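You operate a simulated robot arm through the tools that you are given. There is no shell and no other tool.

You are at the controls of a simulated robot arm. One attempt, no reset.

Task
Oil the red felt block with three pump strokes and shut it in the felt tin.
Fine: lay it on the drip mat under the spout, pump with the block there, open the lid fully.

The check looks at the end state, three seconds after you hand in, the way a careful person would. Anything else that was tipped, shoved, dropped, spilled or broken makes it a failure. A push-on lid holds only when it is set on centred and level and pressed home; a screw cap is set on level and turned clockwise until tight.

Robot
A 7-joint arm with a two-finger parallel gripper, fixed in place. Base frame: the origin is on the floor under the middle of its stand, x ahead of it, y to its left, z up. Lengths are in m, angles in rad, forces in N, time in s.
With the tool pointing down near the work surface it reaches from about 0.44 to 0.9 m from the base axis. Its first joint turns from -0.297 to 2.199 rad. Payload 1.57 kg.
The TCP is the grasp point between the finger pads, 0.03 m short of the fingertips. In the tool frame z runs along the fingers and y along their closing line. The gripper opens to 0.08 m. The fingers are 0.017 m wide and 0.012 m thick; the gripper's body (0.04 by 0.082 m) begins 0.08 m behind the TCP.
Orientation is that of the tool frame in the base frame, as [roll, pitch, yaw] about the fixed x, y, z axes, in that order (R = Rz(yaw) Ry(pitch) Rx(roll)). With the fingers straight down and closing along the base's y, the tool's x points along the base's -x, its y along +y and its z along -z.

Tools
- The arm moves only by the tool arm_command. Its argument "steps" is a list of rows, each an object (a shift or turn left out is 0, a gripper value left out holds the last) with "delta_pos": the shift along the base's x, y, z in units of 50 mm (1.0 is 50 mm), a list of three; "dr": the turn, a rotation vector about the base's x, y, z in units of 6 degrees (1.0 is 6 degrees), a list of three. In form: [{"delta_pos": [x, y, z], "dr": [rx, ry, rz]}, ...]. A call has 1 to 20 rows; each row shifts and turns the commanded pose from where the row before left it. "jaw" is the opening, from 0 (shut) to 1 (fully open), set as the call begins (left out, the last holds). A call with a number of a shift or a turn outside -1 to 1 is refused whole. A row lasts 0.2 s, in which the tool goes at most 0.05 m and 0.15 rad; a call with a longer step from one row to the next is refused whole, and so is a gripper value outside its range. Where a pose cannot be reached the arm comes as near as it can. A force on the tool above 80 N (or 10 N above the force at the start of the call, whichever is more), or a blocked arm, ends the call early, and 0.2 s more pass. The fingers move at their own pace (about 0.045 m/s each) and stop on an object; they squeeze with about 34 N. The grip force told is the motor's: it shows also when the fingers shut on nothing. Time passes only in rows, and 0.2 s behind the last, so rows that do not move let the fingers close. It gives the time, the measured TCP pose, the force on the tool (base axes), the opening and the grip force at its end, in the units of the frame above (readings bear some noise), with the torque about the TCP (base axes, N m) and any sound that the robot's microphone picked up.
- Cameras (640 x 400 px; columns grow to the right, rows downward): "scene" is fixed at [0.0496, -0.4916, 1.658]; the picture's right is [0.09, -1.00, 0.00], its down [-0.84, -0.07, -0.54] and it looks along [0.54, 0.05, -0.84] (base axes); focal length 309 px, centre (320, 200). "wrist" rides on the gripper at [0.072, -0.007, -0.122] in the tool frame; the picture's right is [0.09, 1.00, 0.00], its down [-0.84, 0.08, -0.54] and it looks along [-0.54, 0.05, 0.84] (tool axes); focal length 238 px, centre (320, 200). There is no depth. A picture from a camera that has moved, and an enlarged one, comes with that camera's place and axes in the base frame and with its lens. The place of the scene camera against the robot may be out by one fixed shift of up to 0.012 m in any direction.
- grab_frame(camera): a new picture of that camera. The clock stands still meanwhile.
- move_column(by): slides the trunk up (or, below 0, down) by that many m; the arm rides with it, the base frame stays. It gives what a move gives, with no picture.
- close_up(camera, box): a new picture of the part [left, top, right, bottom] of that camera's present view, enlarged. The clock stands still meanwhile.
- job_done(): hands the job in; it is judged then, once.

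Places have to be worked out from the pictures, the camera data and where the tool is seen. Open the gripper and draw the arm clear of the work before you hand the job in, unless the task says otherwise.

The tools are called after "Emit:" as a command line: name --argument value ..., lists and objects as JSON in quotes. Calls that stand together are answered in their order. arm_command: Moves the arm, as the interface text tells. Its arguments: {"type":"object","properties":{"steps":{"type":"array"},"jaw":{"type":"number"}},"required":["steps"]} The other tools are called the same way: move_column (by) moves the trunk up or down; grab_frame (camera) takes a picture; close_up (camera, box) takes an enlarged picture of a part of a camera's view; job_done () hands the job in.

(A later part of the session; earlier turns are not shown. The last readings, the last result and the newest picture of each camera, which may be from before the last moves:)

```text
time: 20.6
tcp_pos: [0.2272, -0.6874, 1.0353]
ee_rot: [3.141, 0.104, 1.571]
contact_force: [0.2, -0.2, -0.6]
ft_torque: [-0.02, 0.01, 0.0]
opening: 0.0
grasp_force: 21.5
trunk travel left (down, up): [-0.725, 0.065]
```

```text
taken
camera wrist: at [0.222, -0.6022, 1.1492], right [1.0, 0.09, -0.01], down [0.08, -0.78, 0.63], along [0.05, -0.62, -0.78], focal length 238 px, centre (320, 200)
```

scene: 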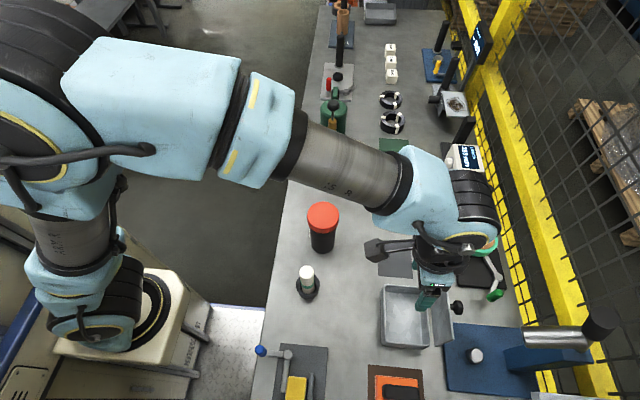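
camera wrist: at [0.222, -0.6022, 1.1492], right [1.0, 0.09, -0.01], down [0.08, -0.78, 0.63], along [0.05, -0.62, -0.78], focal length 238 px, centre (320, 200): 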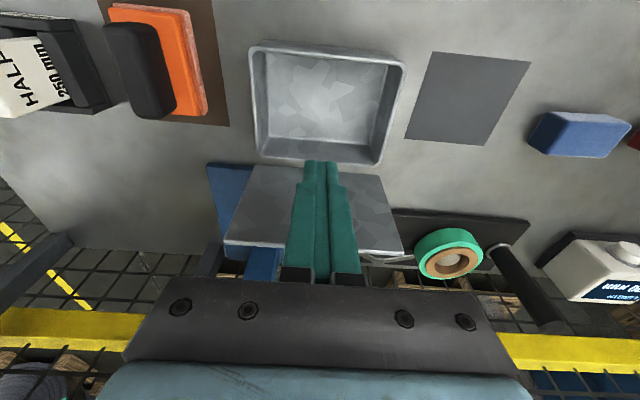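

Fingers are inside, just in front of the lid. I push toward -y in small increments, to about 6 mm past expected contact.

Emit:
arm_command --steps '[{"delta_pos": [0, -0.35, 0]}, {"delta_pos": [0, -0.25, 0]}, {"delta_pos": [0, -0.1, 0]}, {"delta_pos": [0, -0.06, 0]}, {"delta_pos": [0, -0.06, 0]}, {"delta_pos": [0, -0.06, 0]}]'

Emit:
grab_frame --camera "wrist"

Emit:
close_up --camera "scene" --box '[370, 260, 490, 360]'

```text
time: 22.0
tcp_pos: [0.2285, -0.7312, 1.0379]
ee_rot: [-3.141, 0.104, 1.571]
contact_force: [-0.5, -0.8, -0.1]
ft_torque: [0.02, 0.01, 0.01]
opening: 0.0001
grasp_force: 20.9
trunk travel left (down, up): [-0.725, 0.065]
```

```text
taken
camera wrist: at [0.223, -0.6458, 1.151], right [1.0, 0.09, -0.01], down [0.08, -0.78, 0.63], along [0.05, -0.62, -0.78], focal length 238 px, centre (320, 200)
```

wrist: 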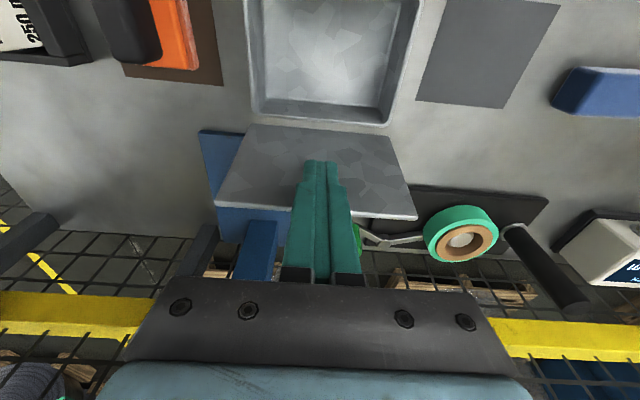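

```text
4.00 times, centred on (430, 310) of scene
camera zoom: at [0.0496, -0.4916, 1.658], right [0.09, -1.0, 0.0], down [-0.84, -0.07, -0.54], along [0.54, 0.05, -0.84], focal length 1235 px, centre (-120, -240)
```

zoom: 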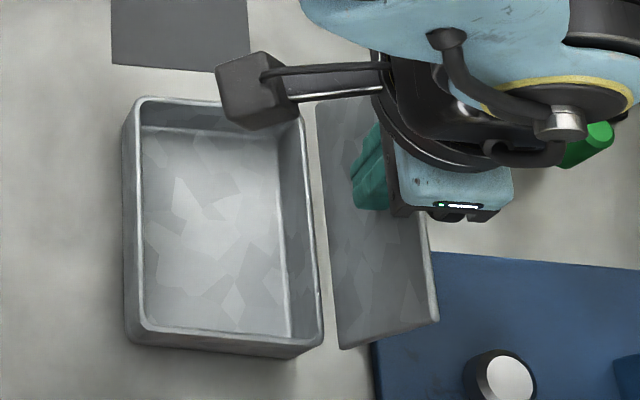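

The lid moved with almost no force (now ~96°), so it was not at its stop. I continue nudging.

Emit:
arm_command --steps '[{"delta_pos": [0, -0.08, 0]}, {"delta_pos": [0, -0.08, 0]}, {"delta_pos": [0, -0.08, 0]}, {"delta_pos": [0, -0.08, 0]}]'

Emit:
close_up --camera "wrist" --box '[180, 60, 460, 260]'

Emit:
close_up --camera "scene" --box '[370, 260, 490, 360]'

```text
time: 23.0
tcp_pos: [0.2299, -0.7434, 1.0364]
ee_rot: [3.142, 0.099, 1.571]
contact_force: [-0.8, 19.6, 0.3]
ft_torque: [0.56, -0.02, -0.04]
opening: 0.0004
grasp_force: 21.4
trunk travel left (down, up): [-0.725, 0.065]
```

```text
2.00 times, centred on (320, 160) of wrist
camera zoom: at [0.2227, -0.6595, 1.1514], right [1.0, 0.09, -0.01], down [0.08, -0.78, 0.62], along [0.05, -0.62, -0.78], focal length 477 px, centre (320, 280)
```

zoom: 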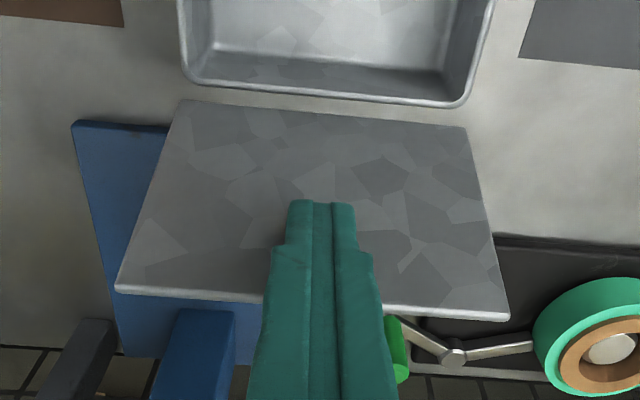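

```text
4.00 times, centred on (430, 310) of scene
camera zoom: at [0.0496, -0.4916, 1.658], right [0.09, -1.0, 0.0], down [-0.84, -0.07, -0.54], along [0.54, 0.05, -0.84], focal length 1235 px, centre (-120, -240)
```

zoom: 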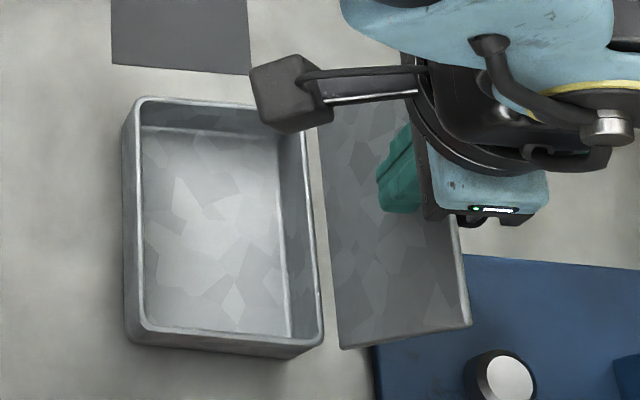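

Force rose to ~20 N with the lid at about 105° – that is its stop, and the box hasn't moved. I retreat the fingers from the lid and rise.

Emit:
arm_command --steps '[{"delta_pos": [0, 0.3, 0]}, {"delta_pos": [0, 0.6, 0.2]}, {"delta_pos": [0, 0.3, 0.8]}, {"delta_pos": [0, 0, 0.9]}, {"delta_pos": [0, 0, 0.9]}, {"delta_pos": [0, 0, 0.9]}]'

Emit:
grab_frame --camera "scene"

Emit:
grab_frame --camera "wrist"

```text
time: 24.4
tcp_pos: [0.2286, -0.6859, 1.2242]
ee_rot: [-3.141, 0.104, 1.571]
contact_force: [0.0, -0.6, -0.6]
ft_torque: [0.0, 0.03, 0.02]
opening: 0.0001
grasp_force: 21.2
trunk travel left (down, up): [-0.725, 0.065]
```

```text
taken
```

scene: 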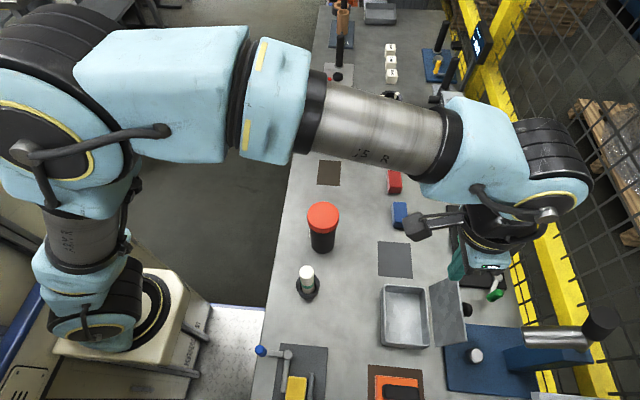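

```text
taken
camera wrist: at [0.2231, -0.6019, 1.3374], right [1.0, 0.09, -0.01], down [0.08, -0.78, 0.63], along [0.05, -0.62, -0.78], focal length 238 px, centre (320, 200)
```

wrist: 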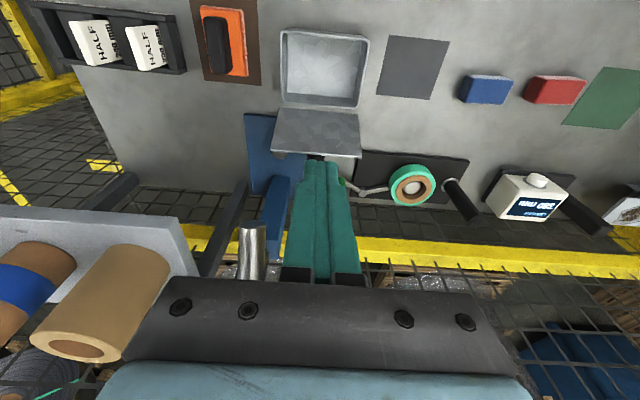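

The lid is open and stable, box undisturbed. Now I turn the gripper back to closing along y and move toward the red block, looking down at it and the pump.

Emit:
arm_command --steps '[{"delta_pos": [0, 0, 0], "dr": [1, 0, 0]}, {"delta_pos": [0.4, 0.1, 0], "dr": [0, 0, 1]}, {"delta_pos": [0.4, 0.1, 0], "dr": [0, 0, 1]}, {"delta_pos": [0.4, 0.1, 0], "dr": [0, 0, 1]}, {"delta_pos": [0.4, 0.1, 0], "dr": [0, 0, 1]}, {"delta_pos": [0.4, 0.1, 0], "dr": [0, 0, 1]}, {"delta_pos": [0.4, 0.1, 0], "dr": [0, 0, 1]}, {"delta_pos": [0.4, 0.1, 0], "dr": [0, 0, 1]}, {"delta_pos": [0.4, 0.1, 0], "dr": [0, 0, 1]}, {"delta_pos": [0.4, 0.1, 0], "dr": [0, 0, 1]}, {"delta_pos": [0.4, 0.1, 0], "dr": [0, 0, 1]}, {"delta_pos": [0.4, 0.1, 0], "dr": [0, 0, 1]}, {"delta_pos": [0.4, 0.1, 0], "dr": [0, 0, 1]}, {"delta_pos": [0.4, 0.1, 0], "dr": [0, 0, 1]}, {"delta_pos": [0.4, 0.1, 0], "dr": [0, 0, 1]}, {"delta_pos": [0.0, 0.0, 0], "dr": [0, 0, 1]}]' --jaw 1

Emit:
grab_frame --camera "wrist"

Emit:
grab_frame --camera "scene"

```text
time: 27.8
tcp_pos: [0.5091, -0.6163, 1.222]
ee_rot: [3.141, -0.001, -3.14]
contact_force: [0.8, -0.3, -0.6]
ft_torque: [0.0, 0.0, 0.0]
opening: 0.0802
grasp_force: 0.0
trunk travel left (down, up): [-0.725, 0.065]
```

```text
taken
camera wrist: at [0.4382, -0.6229, 1.344], right [-0.09, 1.0, 0.0], down [0.84, 0.08, 0.54], along [0.54, 0.05, -0.84], focal length 238 px, centre (320, 200)
```

wrist: 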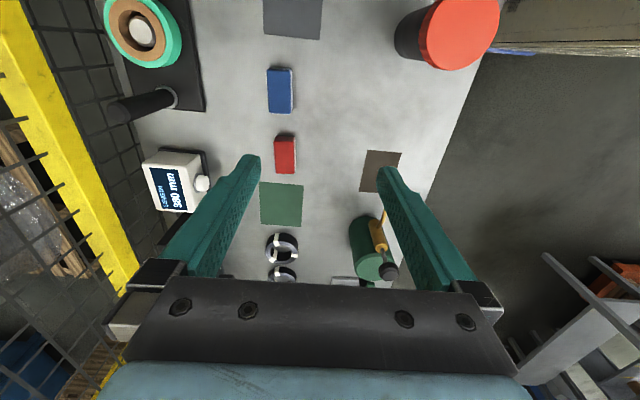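

```text
taken
```

scene: 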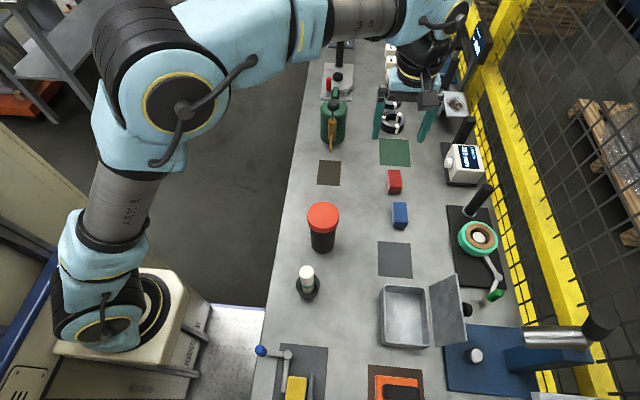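

Good. Zooming in on the red block and on the pump from this pose.

Emit:
close_up --camera "wrist" --box '[240, 110, 340, 190]'

Emit:
close_up --camera "wrist" --box '[330, 130, 450, 290]'

Emit:
close_up --camera "scene" --box '[300, 80, 420, 200]'

```text
5.00 times, centred on (290, 150) of wrist
camera zoom: at [0.4382, -0.6229, 1.344], right [-0.09, 1.0, 0.0], down [0.84, 0.08, 0.54], along [0.54, 0.05, -0.84], focal length 1192 px, centre (470, 450)
```

zoom: 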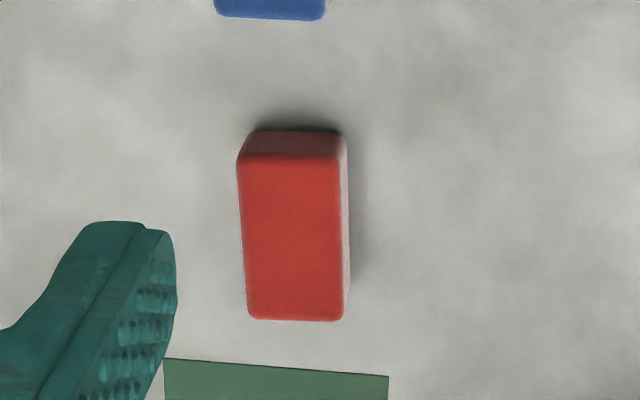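

```text
2.50 times, centred on (390, 210) of wrist
camera zoom: at [0.4382, -0.6229, 1.344], right [-0.09, 1.0, 0.0], down [0.84, 0.08, 0.54], along [0.54, 0.05, -0.84], focal length 596 px, centre (145, 175)
```

zoom: 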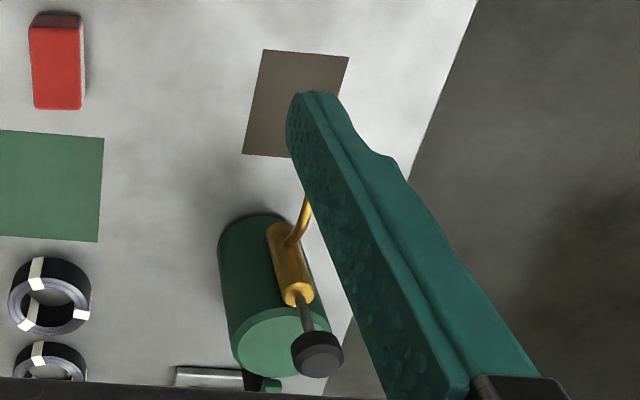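

```text
3.33 times, centred on (360, 140) of scene
camera zoom: at [0.0496, -0.4916, 1.658], right [0.09, -1.0, 0.0], down [-0.84, -0.07, -0.54], along [0.54, 0.05, -0.84], focal length 1030 px, centre (187, 400)
```

zoom: 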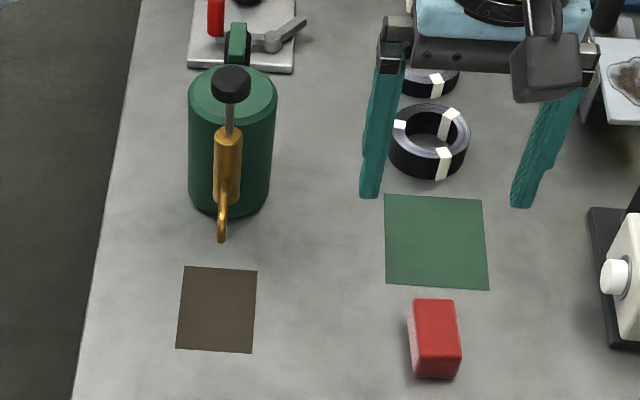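

Red block: about 0.07 × 0.04 × 0.03, centre (0.627, -0.675), top z≈0.91, turned about 2°. Pump knob top is (0.749, -0.474, 1.068) and spout tip is about (0.674, -0.474, 0.955). I'll grip the block toward its near end, so first I move above TCP (0.609, -0.674) with a 2° yaw.

Emit:
arm_command --steps '[{"delta_pos": [0.4, -0.25, -0.6], "dr": [0, 0, 0.33]}, {"delta_pos": [0.4, -0.25, -0.6]}, {"delta_pos": [0.4, -0.25, -0.6]}, {"delta_pos": [0.4, -0.22, -0.6]}, {"delta_pos": [0.4, -0.2, -0.6]}, {"delta_pos": [0, 0, -0.6]}, {}]'

Emit:
grab_frame --camera "wrist"

Emit:
grab_frame --camera "scene"

```text
time: 29.4
tcp_pos: [0.6079, -0.6739, 1.0398]
ee_rot: [3.141, 0.001, -3.106]
contact_force: [0.1, -0.1, 0.4]
ft_torque: [0.0, 0.01, 0.02]
opening: 0.0799
grasp_force: 0.0
trunk travel left (down, up): [-0.725, 0.065]
```

```text
taken
camera wrist: at [0.537, -0.6818, 1.1633], right [-0.13, 0.99, 0.0], down [0.83, 0.11, 0.54], along [0.54, 0.07, -0.84], focal length 238 px, centre (320, 200)
```

wrist: 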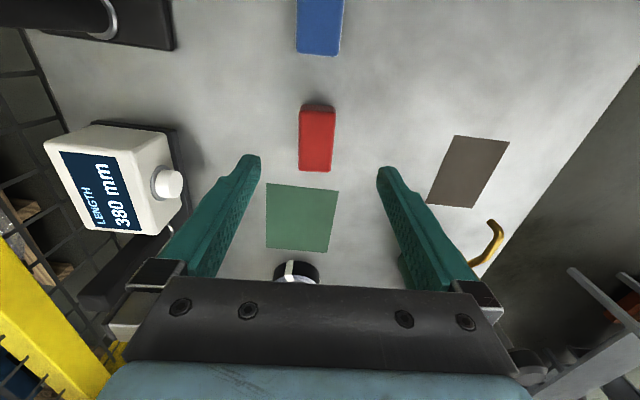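

```text
taken
```

scene: 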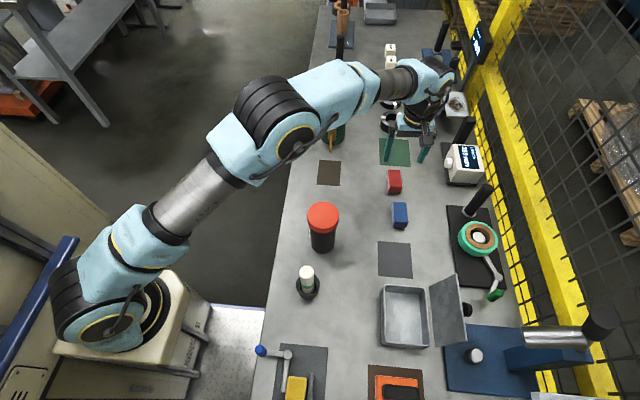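

Tracking fine at this radius. Zooming in to refine the block position and the spout tip.

Emit:
close_up --camera "wrist" --box '[270, 90, 370, 190]'

Emit:
close_up --camera "wrist" --box '[400, 120, 560, 280]'

```text
4.00 times, centred on (320, 140) of wrist
camera zoom: at [0.537, -0.6818, 1.1633], right [-0.13, 0.99, 0.0], down [0.83, 0.11, 0.54], along [0.54, 0.07, -0.84], focal length 953 px, centre (320, 440)
```

zoom: 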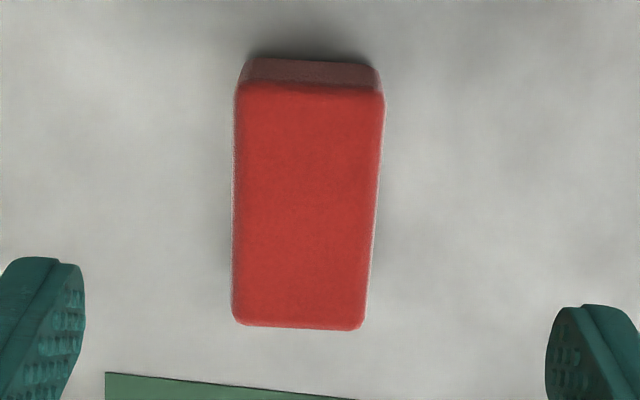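

```text
2.50 times, centred on (480, 200) of wrist
camera zoom: at [0.537, -0.6818, 1.1633], right [-0.13, 0.99, 0.0], down [0.83, 0.11, 0.54], along [0.54, 0.07, -0.84], focal length 596 px, centre (-80, 200)
```

zoom: 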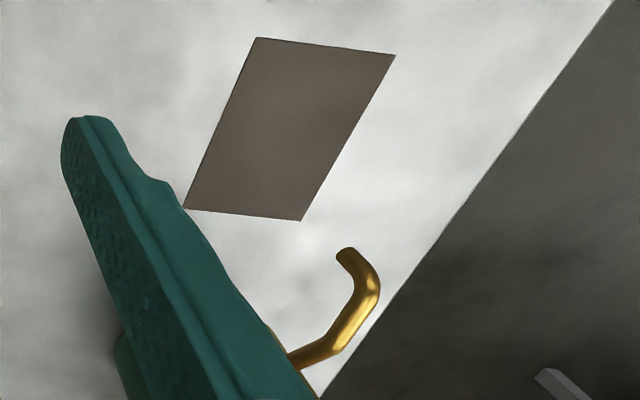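

Refined: block centre (0.628, -0.6746), yaw about 4.5°; drip mat x 0.6055–0.704, y -0.510 to -0.440; spout tip (0.675, -0.474, ~0.954). I add 2.5° yaw and descend to TCP (0.610, -0.676, 0.915).

Emit:
arm_command --steps '[{"delta_pos": [0.04, -0.04, -0.6], "dr": [0, 0, 0.42]}, {"delta_pos": [0, 0, -0.6]}, {"delta_pos": [0, 0, -0.6]}, {"delta_pos": [0, 0, -0.4]}, {"delta_pos": [0, 0, -0.28]}, {}]'

Emit:
grab_frame --camera "wrist"

```text
time: 30.8
tcp_pos: [0.6105, -0.6778, 0.9179]
ee_rot: [3.14, 0.0, -3.064]
contact_force: [0.5, -0.7, -0.3]
ft_torque: [0.0, 0.03, 0.01]
opening: 0.0802
grasp_force: 0.0
trunk travel left (down, up): [-0.725, 0.065]
```

```text
taken
camera wrist: at [0.5399, -0.6891, 1.0392], right [-0.17, 0.99, 0.0], down [0.83, 0.14, 0.54], along [0.53, 0.09, -0.84], focal length 238 px, centre (320, 200)
```

wrist: 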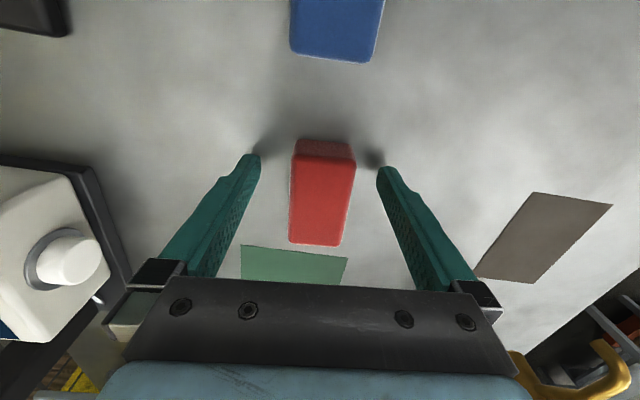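

Block lies between the fingers, well centred. I lower 2 mm more and close.

Emit:
arm_command --steps '[{"delta_pos": [0, 0, -0.04]}, {}]'

Emit:
arm_command --steps '[{}, {}, {}, {}, {}]' --jaw 0

Emit:
grab_frame --camera "wrist"

```text
time: 31.4
tcp_pos: [0.6111, -0.677, 0.9155]
ee_rot: [3.141, 0.0, -3.065]
contact_force: [-0.4, -0.8, 0.4]
ft_torque: [0.0, 0.01, -0.01]
opening: 0.08
grasp_force: 0.1
trunk travel left (down, up): [-0.725, 0.065]
```

```text
time: 32.6
tcp_pos: [0.6113, -0.677, 0.9161]
ee_rot: [-3.141, -0.001, -3.064]
contact_force: [0.0, -0.2, 1.6]
ft_torque: [0.01, -0.01, 0.05]
opening: 0.0389
grasp_force: 34.1
trunk travel left (down, up): [-0.725, 0.065]
```

```text
taken
camera wrist: at [0.5403, -0.6888, 1.0375], right [-0.17, 0.99, 0.0], down [0.83, 0.14, 0.54], along [0.53, 0.09, -0.84], focal length 238 px, centre (320, 200)
```

wrist: 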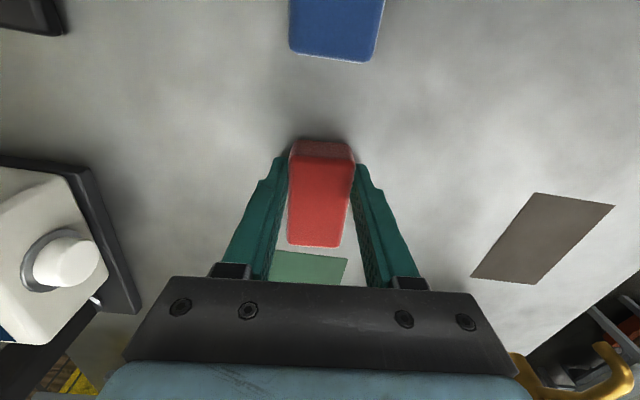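

The block is gripped (opening 0.039, 34 N), its centre ~17 mm ahead of the TCP. I lift it, carry it to the near side of the drip mat and align yaw.

Emit:
arm_command --steps '[{"delta_pos": [0, 0, 0.4]}, {"delta_pos": [0, 0, 0.6]}, {"delta_pos": [0, 0, 0.6]}, {"delta_pos": [-0.144, 0.81, 0], "dr": [0, 0, -0.25]}, {"delta_pos": [-0.144, 0.81, 0], "dr": [0, 0, -0.25]}, {"delta_pos": [-0.144, 0.81, 0], "dr": [0, 0, -0.23]}, {"delta_pos": [-0.144, 0.81, 0]}, {"delta_pos": [-0.144, 0.81, 0]}, {}]'

Emit:
grab_frame --camera "wrist"

Emit:
grab_frame --camera "scene"

```text
time: 34.6
tcp_pos: [0.5764, -0.4748, 0.9975]
ee_rot: [-3.141, 0.0, -3.14]
contact_force: [0.7, -0.7, -0.3]
ft_torque: [0.02, 0.01, -0.02]
opening: 0.0387
grasp_force: 33.9
trunk travel left (down, up): [-0.725, 0.065]
```

```text
taken
camera wrist: at [0.5051, -0.48, 1.1191], right [-0.09, 1.0, 0.0], down [0.84, 0.08, 0.54], along [0.54, 0.05, -0.84], focal length 238 px, centre (320, 200)
```

wrist: 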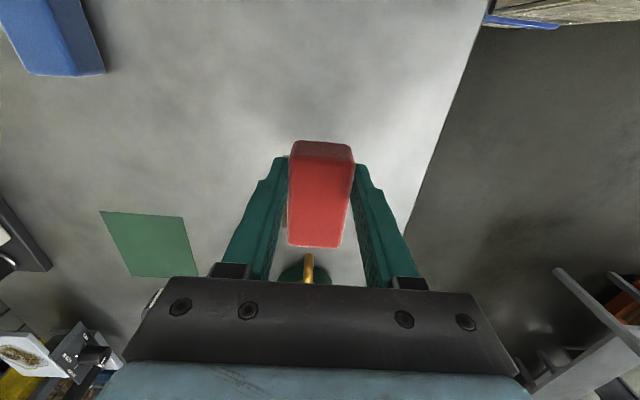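

```text
taken
```

scene: 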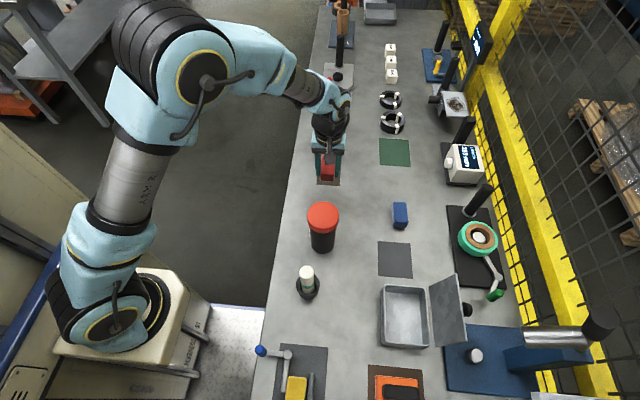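

The spout lines up between the fingers. I descend to z 0.935 in front of the spout (block top ~0.93, below the spout tip at ~0.954).

Emit:
arm_command --steps '[{"delta_pos": [0, 0, -0.6]}, {"delta_pos": [0, 0, -0.65]}, {}]'

Emit:
grab_frame --camera "wrist"

Emit:
close_up --camera "scene" --box '[290, 90, 380, 200]'

```text
time: 35.4
tcp_pos: [0.5749, -0.4742, 0.9355]
ee_rot: [3.14, -0.001, -3.139]
contact_force: [-1.0, -0.7, -1.0]
ft_torque: [0.0, -0.02, 0.0]
opening: 0.0386
grasp_force: 33.7
trunk travel left (down, up): [-0.725, 0.065]
```

```text
taken
camera wrist: at [0.5041, -0.4799, 1.0566], right [-0.09, 1.0, 0.0], down [0.84, 0.08, 0.54], along [0.54, 0.05, -0.84], focal length 238 px, centre (320, 200)
```

wrist: 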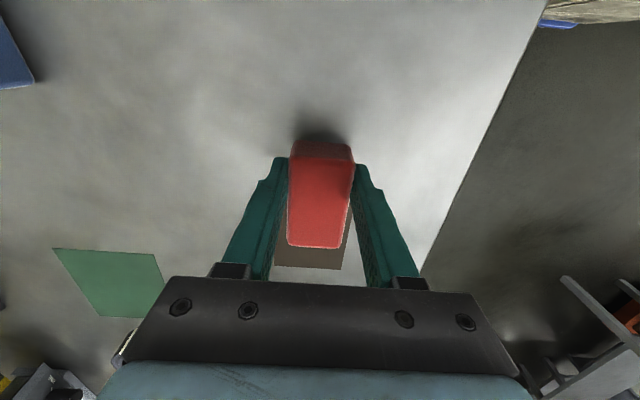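

```text
3.64 times, centred on (335, 145) of scene
camera zoom: at [0.0496, -0.4916, 1.658], right [0.09, -1.0, 0.0], down [-0.84, -0.07, -0.54], along [0.54, 0.05, -0.84], focal length 1123 px, centre (266, 400)
```

zoom: 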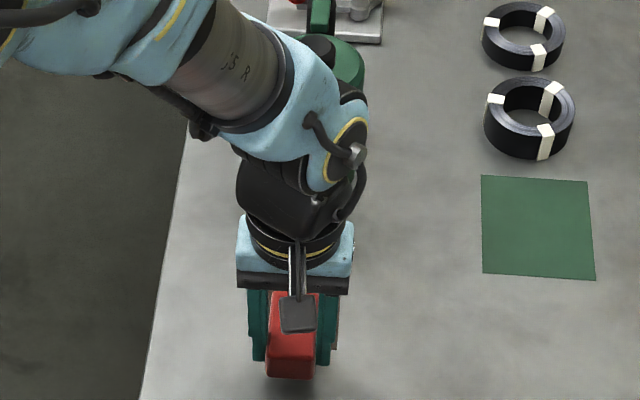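

The path ahead under the spout is clear in height, but I want to keep the wrist well away from the pump knob, so I slide the block forward only to TCP x≈0.63, set it down and later push it the last bit.

Emit:
arm_command --steps '[{"delta_pos": [0.3, 0, 0]}, {"delta_pos": [0.3, 0, 0]}, {"delta_pos": [0.3, 0, 0]}, {"delta_pos": [0.2, 0, 0]}, {}]'

Emit:
grab_frame --camera "wrist"

Emit:
close_up --camera "scene" --box '[290, 60, 410, 180]'

```text
time: 36.6
tcp_pos: [0.6296, -0.4738, 0.9344]
ee_rot: [3.142, -0.001, -3.14]
contact_force: [0.3, -0.1, -1.8]
ft_torque: [0.0, -0.02, -0.04]
opening: 0.0386
grasp_force: 33.8
trunk travel left (down, up): [-0.725, 0.065]
```

```text
taken
camera wrist: at [0.5589, -0.4805, 1.0562], right [-0.09, 1.0, 0.0], down [0.84, 0.08, 0.54], along [0.54, 0.05, -0.84], focal length 238 px, centre (320, 200)
```

wrist: 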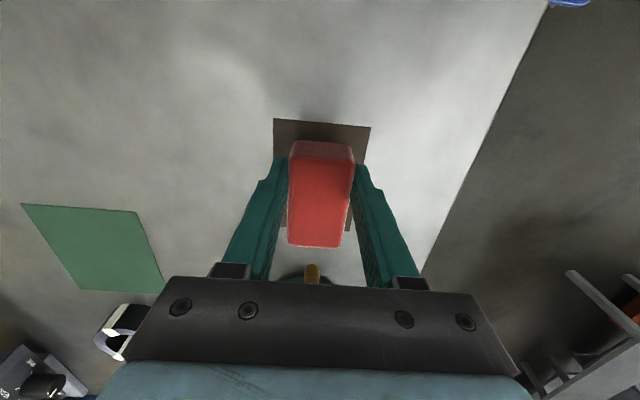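

```text
3.33 times, centred on (350, 120) of scene
camera zoom: at [0.0496, -0.4916, 1.658], right [0.09, -1.0, 0.0], down [-0.84, -0.07, -0.54], along [0.54, 0.05, -0.84], focal length 1030 px, centre (220, 467)
```

zoom: 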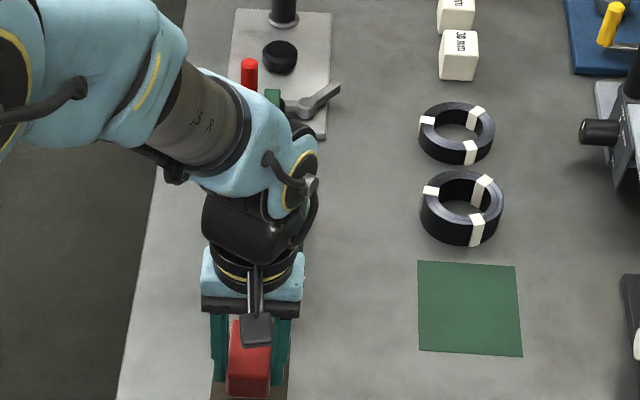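

The spout tip (pixel ~ (313, 268)) matches my estimate and the block front passes under it. Lowering the block onto the mat.

Emit:
arm_command --steps '[{"delta_pos": [0, 0, -0.15]}, {"delta_pos": [0, 0, -0.12]}, {"delta_pos": [0, 0, -0.06]}, {}]'

```text
time: 37.6
tcp_pos: [0.6298, -0.4756, 0.9181]
ee_rot: [-3.141, 0.001, -3.14]
contact_force: [-0.4, 0.1, 0.1]
ft_torque: [0.02, 0.0, 0.02]
opening: 0.0388
grasp_force: 34.0
trunk travel left (down, up): [-0.725, 0.065]
```

No contact yet; I lower another 2 mm gently.

Emit:
arm_command --steps '[{"delta_pos": [0, 0, -0.02]}, {"delta_pos": [0, 0, -0.02]}, {}]'

```text
time: 38.4
tcp_pos: [0.6296, -0.4737, 0.9153]
ee_rot: [-3.141, -0.001, -3.139]
contact_force: [-0.5, 0.8, 3.6]
ft_torque: [0.02, 0.0, 0.03]
opening: 0.0388
grasp_force: 34.3
trunk travel left (down, up): [-0.725, 0.065]
```

Touchdown at 3.6 N. I release, slide the open fingers straight back along the block's sides, and look.

Emit:
arm_command --steps '[{}, {}, {}, {"delta_pos": [-0.2, 0, 0.04]}, {"delta_pos": [-0.4, 0, 0]}, {"delta_pos": [-0.4, 0, 0]}, {}]' --jaw 0.75

Emit:
grab_frame --camera "wrist"

Emit:
close_up --camera "scene" --box '[290, 60, 410, 200]'

```text
time: 40.0
tcp_pos: [0.5798, -0.4759, 0.9161]
ee_rot: [-3.14, -0.001, -3.139]
contact_force: [0.3, 1.1, 0.0]
ft_torque: [0.0, 0.01, 0.0]
opening: 0.06
grasp_force: 0.0
trunk travel left (down, up): [-0.725, 0.065]
```

```text
taken
camera wrist: at [0.5079, -0.4822, 1.0381], right [-0.09, 1.0, 0.0], down [0.84, 0.08, 0.54], along [0.54, 0.05, -0.84], focal length 238 px, centre (320, 200)
```

wrist: 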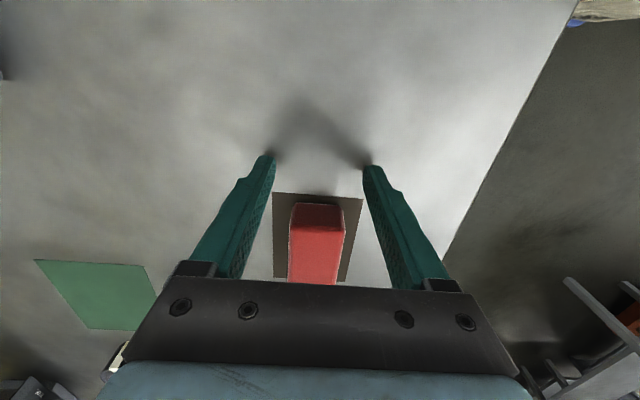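

```text
2.86 times, centred on (350, 130) of scene
camera zoom: at [0.0496, -0.4916, 1.658], right [0.09, -1.0, 0.0], down [-0.84, -0.07, -0.54], along [0.54, 0.05, -0.84], focal length 882 px, centre (234, 400)
```

zoom: 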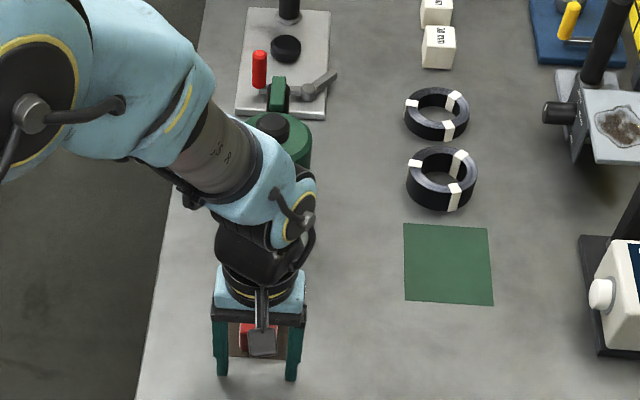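

Block sits straight on the mat with its rear face at x≈0.611. I close the fingers and push it forward ~18 mm so its centre comes under the spout (rear face to ≈0.629).

Emit:
arm_command --steps '[{}, {}, {}, {}, {"delta_pos": [0.3, 0, 0]}, {"delta_pos": [0.15, 0, 0]}, {"delta_pos": [0.12, 0, 0]}, {"delta_pos": [0.12, 0, 0]}, {"delta_pos": [0.12, 0, 0]}, {}]' --jaw 0

Emit:
grab_frame --camera "wrist"

```text
time: 42.2
tcp_pos: [0.6215, -0.4759, 0.9181]
ee_rot: [-3.141, 0.001, -3.139]
contact_force: [0.0, -0.6, -0.2]
ft_torque: [0.0, 0.0, -0.01]
opening: 0.0
grasp_force: 21.2
trunk travel left (down, up): [-0.725, 0.065]
```

```text
taken
camera wrist: at [0.5491, -0.4806, 1.0391], right [-0.09, 1.0, 0.0], down [0.84, 0.08, 0.54], along [0.54, 0.05, -0.84], focal length 238 px, centre (320, 200)
```

wrist: 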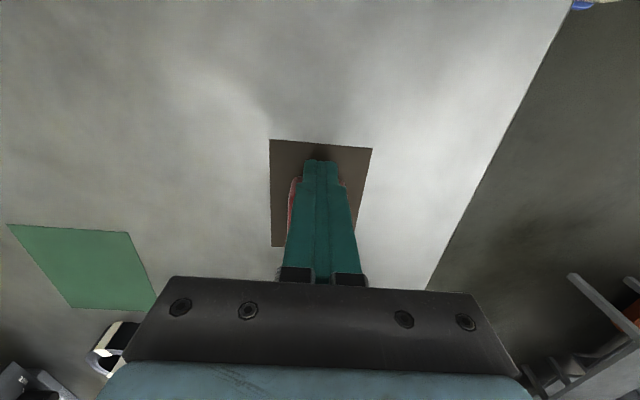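

Pushed. I back off in -x, rise to z≈1.16 and inspect the block, spout and knob.

Emit:
arm_command --steps '[{"delta_pos": [-0.4, 0, 0]}, {"delta_pos": [-0.6, 0, 0.1]}, {"delta_pos": [-0.2, 0, 0.8]}, {"delta_pos": [0, 0, 0.95]}, {"delta_pos": [0, 0, 0.95]}, {"delta_pos": [0, 0, 0.95]}, {"delta_pos": [0, 0, 0.95]}, {}]'

Emit:
grab_frame --camera "wrist"

Emit:
close_up --camera "scene" --box '[290, 80, 390, 200]'

```text
time: 44.0
tcp_pos: [0.5599, -0.474, 1.1551]
ee_rot: [-3.141, 0.0, -3.14]
contact_force: [-0.4, -0.3, -0.1]
ft_torque: [0.0, -0.01, 0.01]
opening: 0.0002
grasp_force: 21.8
trunk travel left (down, up): [-0.725, 0.065]
```

```text
taken
camera wrist: at [0.4883, -0.4792, 1.2758], right [-0.09, 1.0, 0.0], down [0.84, 0.08, 0.54], along [0.54, 0.05, -0.84], focal length 238 px, centre (320, 200)
```

wrist: 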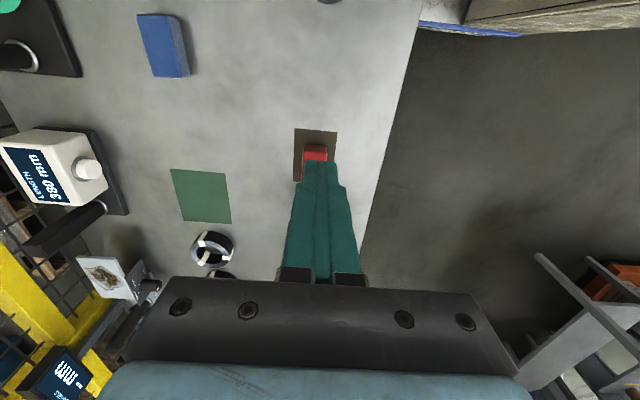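

```text
3.33 times, centred on (340, 140) of scene
camera zoom: at [0.0496, -0.4916, 1.658], right [0.09, -1.0, 0.0], down [-0.84, -0.07, -0.54], along [0.54, 0.05, -0.84], focal length 1030 px, centre (253, 400)
```

zoom: 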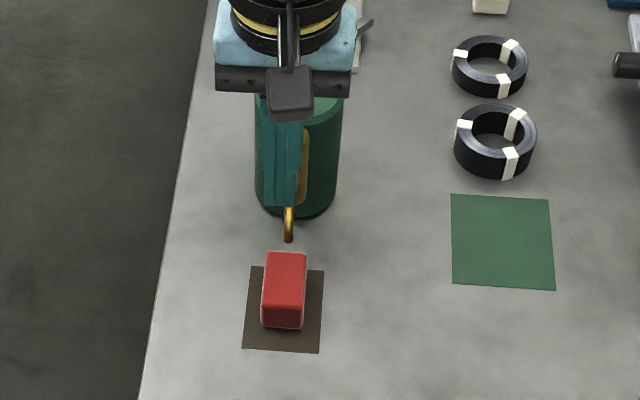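

Block lies on the mat spanning x≈0.63–0.70, squarely under the spout. Now I raise and move above the pump knob with fingers open to look at it from above.

Emit:
arm_command --steps '[{"delta_pos": [0, 0, 0.9]}, {"delta_pos": [0.7, 0, 0.3]}, {"delta_pos": [0.9, 0, 0]}, {"delta_pos": [0.9, 0, 0]}, {"delta_pos": [0.5, 0, 0]}, {}]' --jaw 1

Emit:
grab_frame --camera "wrist"

Emit:
grab_frame --camera "scene"

```text
time: 45.4
tcp_pos: [0.7103, -0.4772, 1.2114]
ee_rot: [3.141, 0.0, -3.139]
contact_force: [0.0, -0.2, -0.2]
ft_torque: [-0.01, 0.02, 0.0]
opening: 0.08
grasp_force: 0.0
trunk travel left (down, up): [-0.725, 0.065]
```

```text
taken
camera wrist: at [0.6388, -0.4823, 1.3332], right [-0.09, 1.0, 0.0], down [0.84, 0.08, 0.54], along [0.54, 0.05, -0.84], focal length 238 px, centre (320, 200)
```

wrist: 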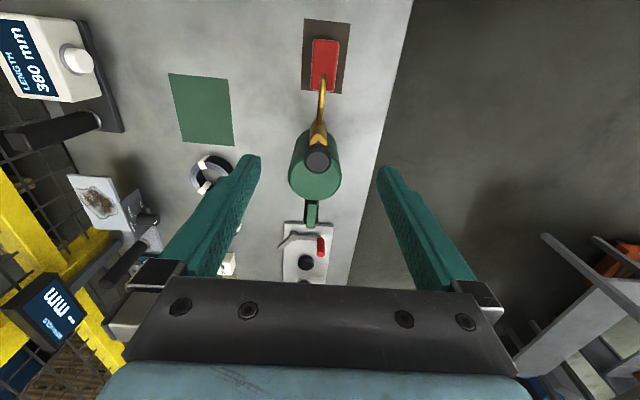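

```text
taken
```

scene: 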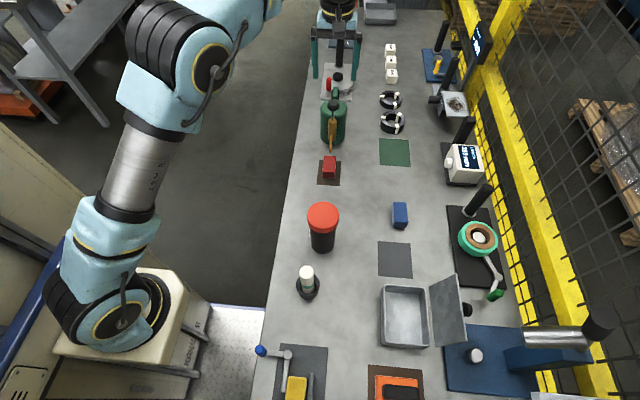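

Clear view of the pump from above. Zooming in to locate the knob top precisely.

Emit:
close_up --camera "wrist" --box '[270, 10, 370, 230]'

Emit:
close_up --camera "wrist" --box '[280, 120, 360, 200]'

Emit:
close_up --camera "scene" --box '[300, 70, 380, 190]'

```text
1.82 times, centred on (320, 120) of wrist
camera zoom: at [0.6388, -0.4823, 1.3332], right [-0.09, 1.0, 0.0], down [0.84, 0.08, 0.54], along [0.54, 0.05, -0.84], focal length 433 px, centre (320, 346)
```

zoom: 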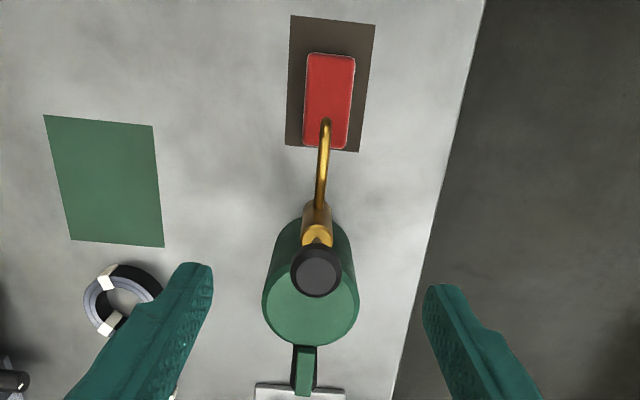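

```text
5.00 times, centred on (320, 160) of wrist
camera zoom: at [0.6388, -0.4823, 1.3332], right [-0.09, 1.0, 0.0], down [0.84, 0.08, 0.54], along [0.54, 0.05, -0.84], focal length 1192 px, centre (320, 400)
```

zoom: 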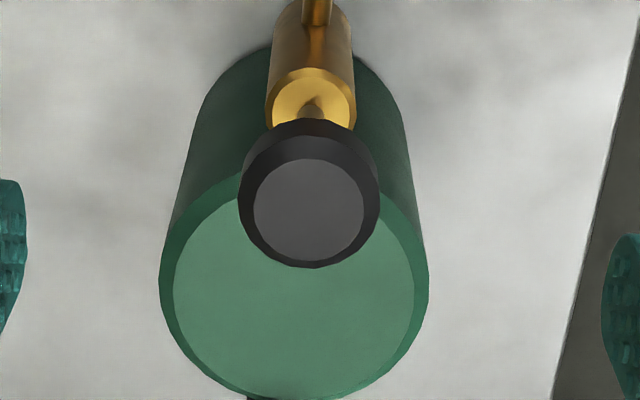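

```text
3.33 times, centred on (340, 130) of scene
camera zoom: at [0.0496, -0.4916, 1.658], right [0.09, -1.0, 0.0], down [-0.84, -0.07, -0.54], along [0.54, 0.05, -0.84], focal length 1030 px, centre (253, 433)
```

zoom: 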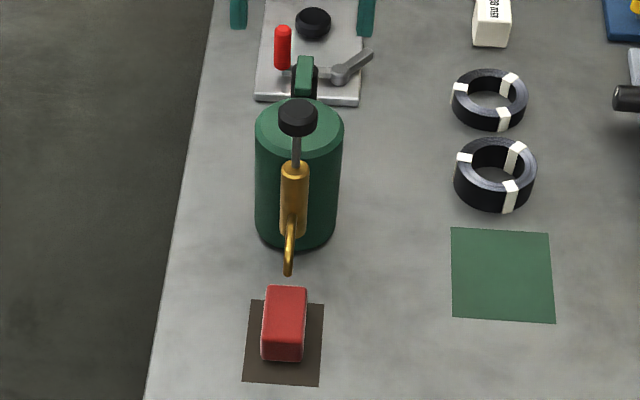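

Knob axis comes out at about (0.758, -0.474), top z≈1.06, and from above the spout outlet is over the block. I close the fingers and come to a hover ~25 mm above the knob.

Emit:
arm_command --steps '[{}, {}, {}, {"delta_pos": [0.48, 0.03, -0.4]}, {"delta_pos": [0.48, 0.03, -0.4]}, {"delta_pos": [0, 0, -0.6]}, {"delta_pos": [0, 0, -0.4]}, {}]' --jaw 0

Emit:
grab_frame --camera "wrist"

Emit:
close_up --camera "scene" --box '[290, 50, 390, 190]'

```text
time: 47.2
tcp_pos: [0.7569, -0.4717, 1.1224]
ee_rot: [-3.141, 0.0, -3.139]
contact_force: [1.0, -0.4, -0.1]
ft_torque: [-0.01, 0.0, 0.0]
opening: 0.0001
grasp_force: 21.0
trunk travel left (down, up): [-0.725, 0.065]
```

```text
taken
camera wrist: at [0.6856, -0.4784, 1.2443], right [-0.09, 1.0, 0.0], down [0.84, 0.08, 0.54], along [0.54, 0.05, -0.84], focal length 238 px, centre (320, 200)
```

wrist: 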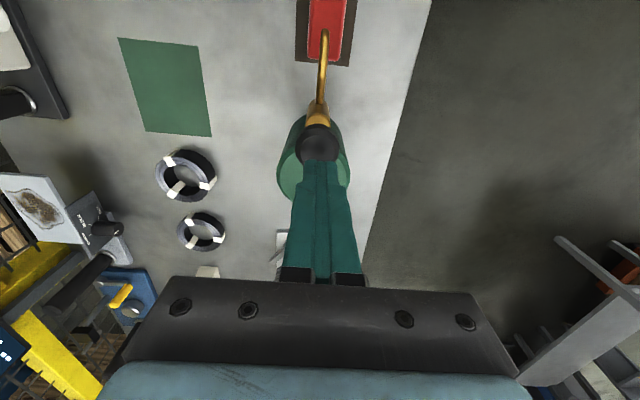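

```text
2.86 times, centred on (340, 120) of scene
camera zoom: at [0.0496, -0.4916, 1.658], right [0.09, -1.0, 0.0], down [-0.84, -0.07, -0.54], along [0.54, 0.05, -0.84], focal length 882 px, centre (263, 429)
```

zoom: 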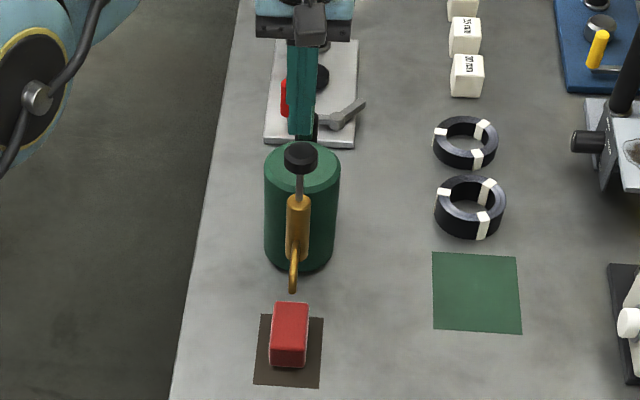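

Zooming to compare fingertip and knob positions.

Emit:
close_up --camera "wrist" --box '[270, 90, 370, 190]'

```text
4.00 times, centred on (320, 140) of wrist
camera zoom: at [0.6856, -0.4784, 1.2443], right [-0.09, 1.0, 0.0], down [0.84, 0.08, 0.54], along [0.54, 0.05, -0.84], focal length 953 px, centre (320, 440)
```

zoom: 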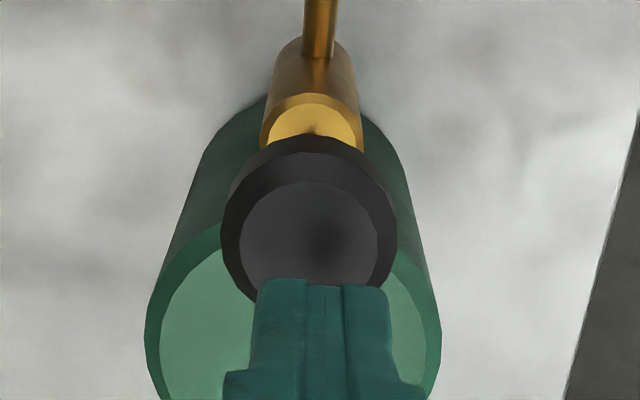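

The fingertips' shadow falls near the middle of the knob; I shift 2.5 mm in -y and descend in small steps until contact.

Emit:
arm_command --steps '[{"delta_pos": [0, -0.05, -0.2]}, {"delta_pos": [0, 0, -0.2]}, {"delta_pos": [0, 0, -0.1]}, {}]'

Emit:
close_up --camera "wrist" --box '[270, 90, 370, 190]'

```text
time: 48.2
tcp_pos: [0.7568, -0.4742, 1.0974]
ee_rot: [3.14, 0.0, -3.14]
contact_force: [-1.0, 2.7, 5.4]
ft_torque: [0.06, 0.07, 0.02]
opening: 0.0
grasp_force: 21.0
trunk travel left (down, up): [-0.725, 0.065]
```

```text
4.00 times, centred on (320, 140) of wrist
camera zoom: at [0.6861, -0.4804, 1.2201], right [-0.09, 1.0, 0.0], down [0.84, 0.08, 0.54], along [0.54, 0.05, -0.84], focal length 953 px, centre (320, 440)
```

zoom: 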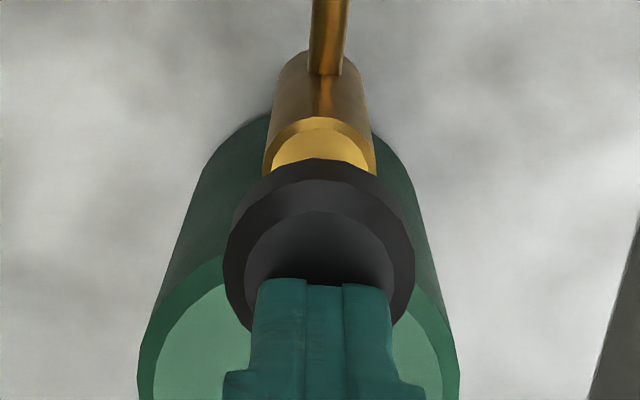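

Contact: +5.4 N with knob top at z≈1.067. I press down 8 mm and read the spring force.

Emit:
arm_command --steps '[{"delta_pos": [0, 0, -0.08]}, {"delta_pos": [0, 0, -0.08]}]'

```text
time: 48.8
tcp_pos: [0.7572, -0.474, 1.0899]
ee_rot: [-3.141, -0.001, -3.139]
contact_force: [0.2, 0.5, 7.3]
ft_torque: [0.02, 0.02, 0.03]
opening: 0.0
grasp_force: 22.0
trunk travel left (down, up): [-0.725, 0.065]
```

Light spring (~7 N). Pressing on another 12 mm.

Emit:
arm_command --steps '[{"delta_pos": [0, 0, -0.08]}, {"delta_pos": [0, 0, -0.08]}, {"delta_pos": [0, 0, -0.08]}]'

```text
time: 49.6
tcp_pos: [0.7579, -0.4746, 1.0774]
ee_rot: [-3.14, 0.0, -3.139]
contact_force: [-0.2, 1.5, 9.3]
ft_torque: [0.04, 0.01, 0.04]
opening: 0.0
grasp_force: 21.5
trunk travel left (down, up): [-0.725, 0.065]
```

Spring force rises gently (9.3 N at 20 mm). Continuing until the bottom stop shows.

Emit:
arm_command --steps '[{"delta_pos": [0, 0, -0.06]}, {"delta_pos": [0, 0, -0.06]}, {"delta_pos": [0, 0, -0.06]}]'

Emit:
close_up --camera "wrist" --box '[270, 30, 370, 190]'

Emit:
close_up --camera "scene" --box '[290, 80, 390, 190]'

```text
time: 50.4
tcp_pos: [0.758, -0.4745, 1.0723]
ee_rot: [-3.139, 0.005, -3.14]
contact_force: [-4.7, -0.1, 35.1]
ft_torque: [0.04, 0.18, 0.05]
opening: 0.0
grasp_force: 21.3
trunk travel left (down, up): [-0.725, 0.065]
```

```text
2.50 times, centred on (320, 110) of wrist
camera zoom: at [0.6854, -0.4797, 1.1947], right [-0.09, 1.0, 0.0], down [0.83, 0.08, 0.55], along [0.54, 0.05, -0.84], focal length 596 px, centre (320, 425)
```

zoom: 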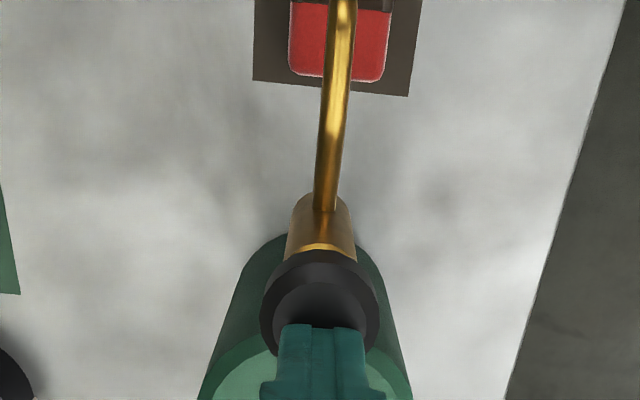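

```text
3.64 times, centred on (340, 135) of scene
camera zoom: at [0.0496, -0.4916, 1.658], right [0.09, -1.0, 0.0], down [-0.84, -0.07, -0.54], along [0.54, 0.05, -0.84], focal length 1123 px, centre (247, 436)
```

zoom: 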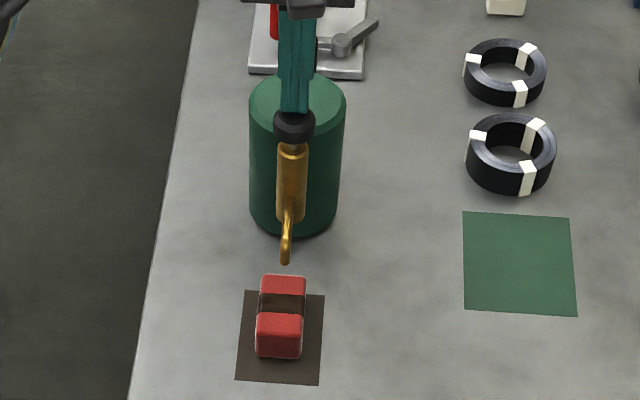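

The bottom stop was reached (35 N, ~25 mm stroke) and a dark oil band has appeared on the block: stroke one. I now raise fully clear of the knob to let it return.

Emit:
arm_command --steps '[{"delta_pos": [0, 0, 0.1]}, {"delta_pos": [0, 0, 0.2]}, {"delta_pos": [0, 0, 0.2]}, {"delta_pos": [0, 0, 0.2]}, {"delta_pos": [0, 0, 0.2]}, {}, {}]'

Emit:
close_up --camera "wrist" --box '[270, 30, 370, 190]'

Emit:
close_up --camera "scene" --box '[290, 80, 390, 190]'

```text
time: 52.0
tcp_pos: [0.7576, -0.4751, 1.1132]
ee_rot: [-3.141, 0.001, -3.138]
contact_force: [-0.9, -0.3, 0.6]
ft_torque: [0.02, 0.01, 0.02]
opening: 0.0
grasp_force: 21.5
trunk travel left (down, up): [-0.725, 0.065]
```

```text
2.50 times, centred on (320, 110) of wrist
camera zoom: at [0.6862, -0.4807, 1.2346], right [-0.09, 1.0, 0.0], down [0.84, 0.08, 0.54], along [0.54, 0.05, -0.84], focal length 596 px, centre (320, 425)
```

zoom: 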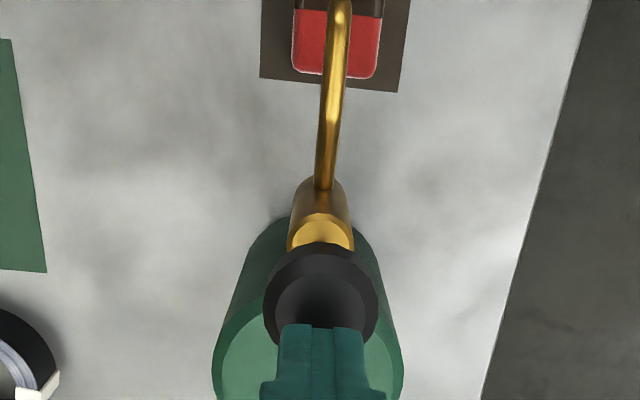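

```text
3.64 times, centred on (340, 135) of scene
camera zoom: at [0.0496, -0.4916, 1.658], right [0.09, -1.0, 0.0], down [-0.84, -0.07, -0.54], along [0.54, 0.05, -0.84], focal length 1123 px, centre (247, 436)
```

zoom: 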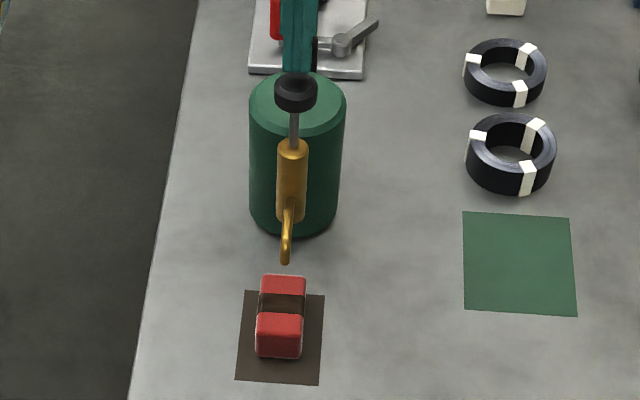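

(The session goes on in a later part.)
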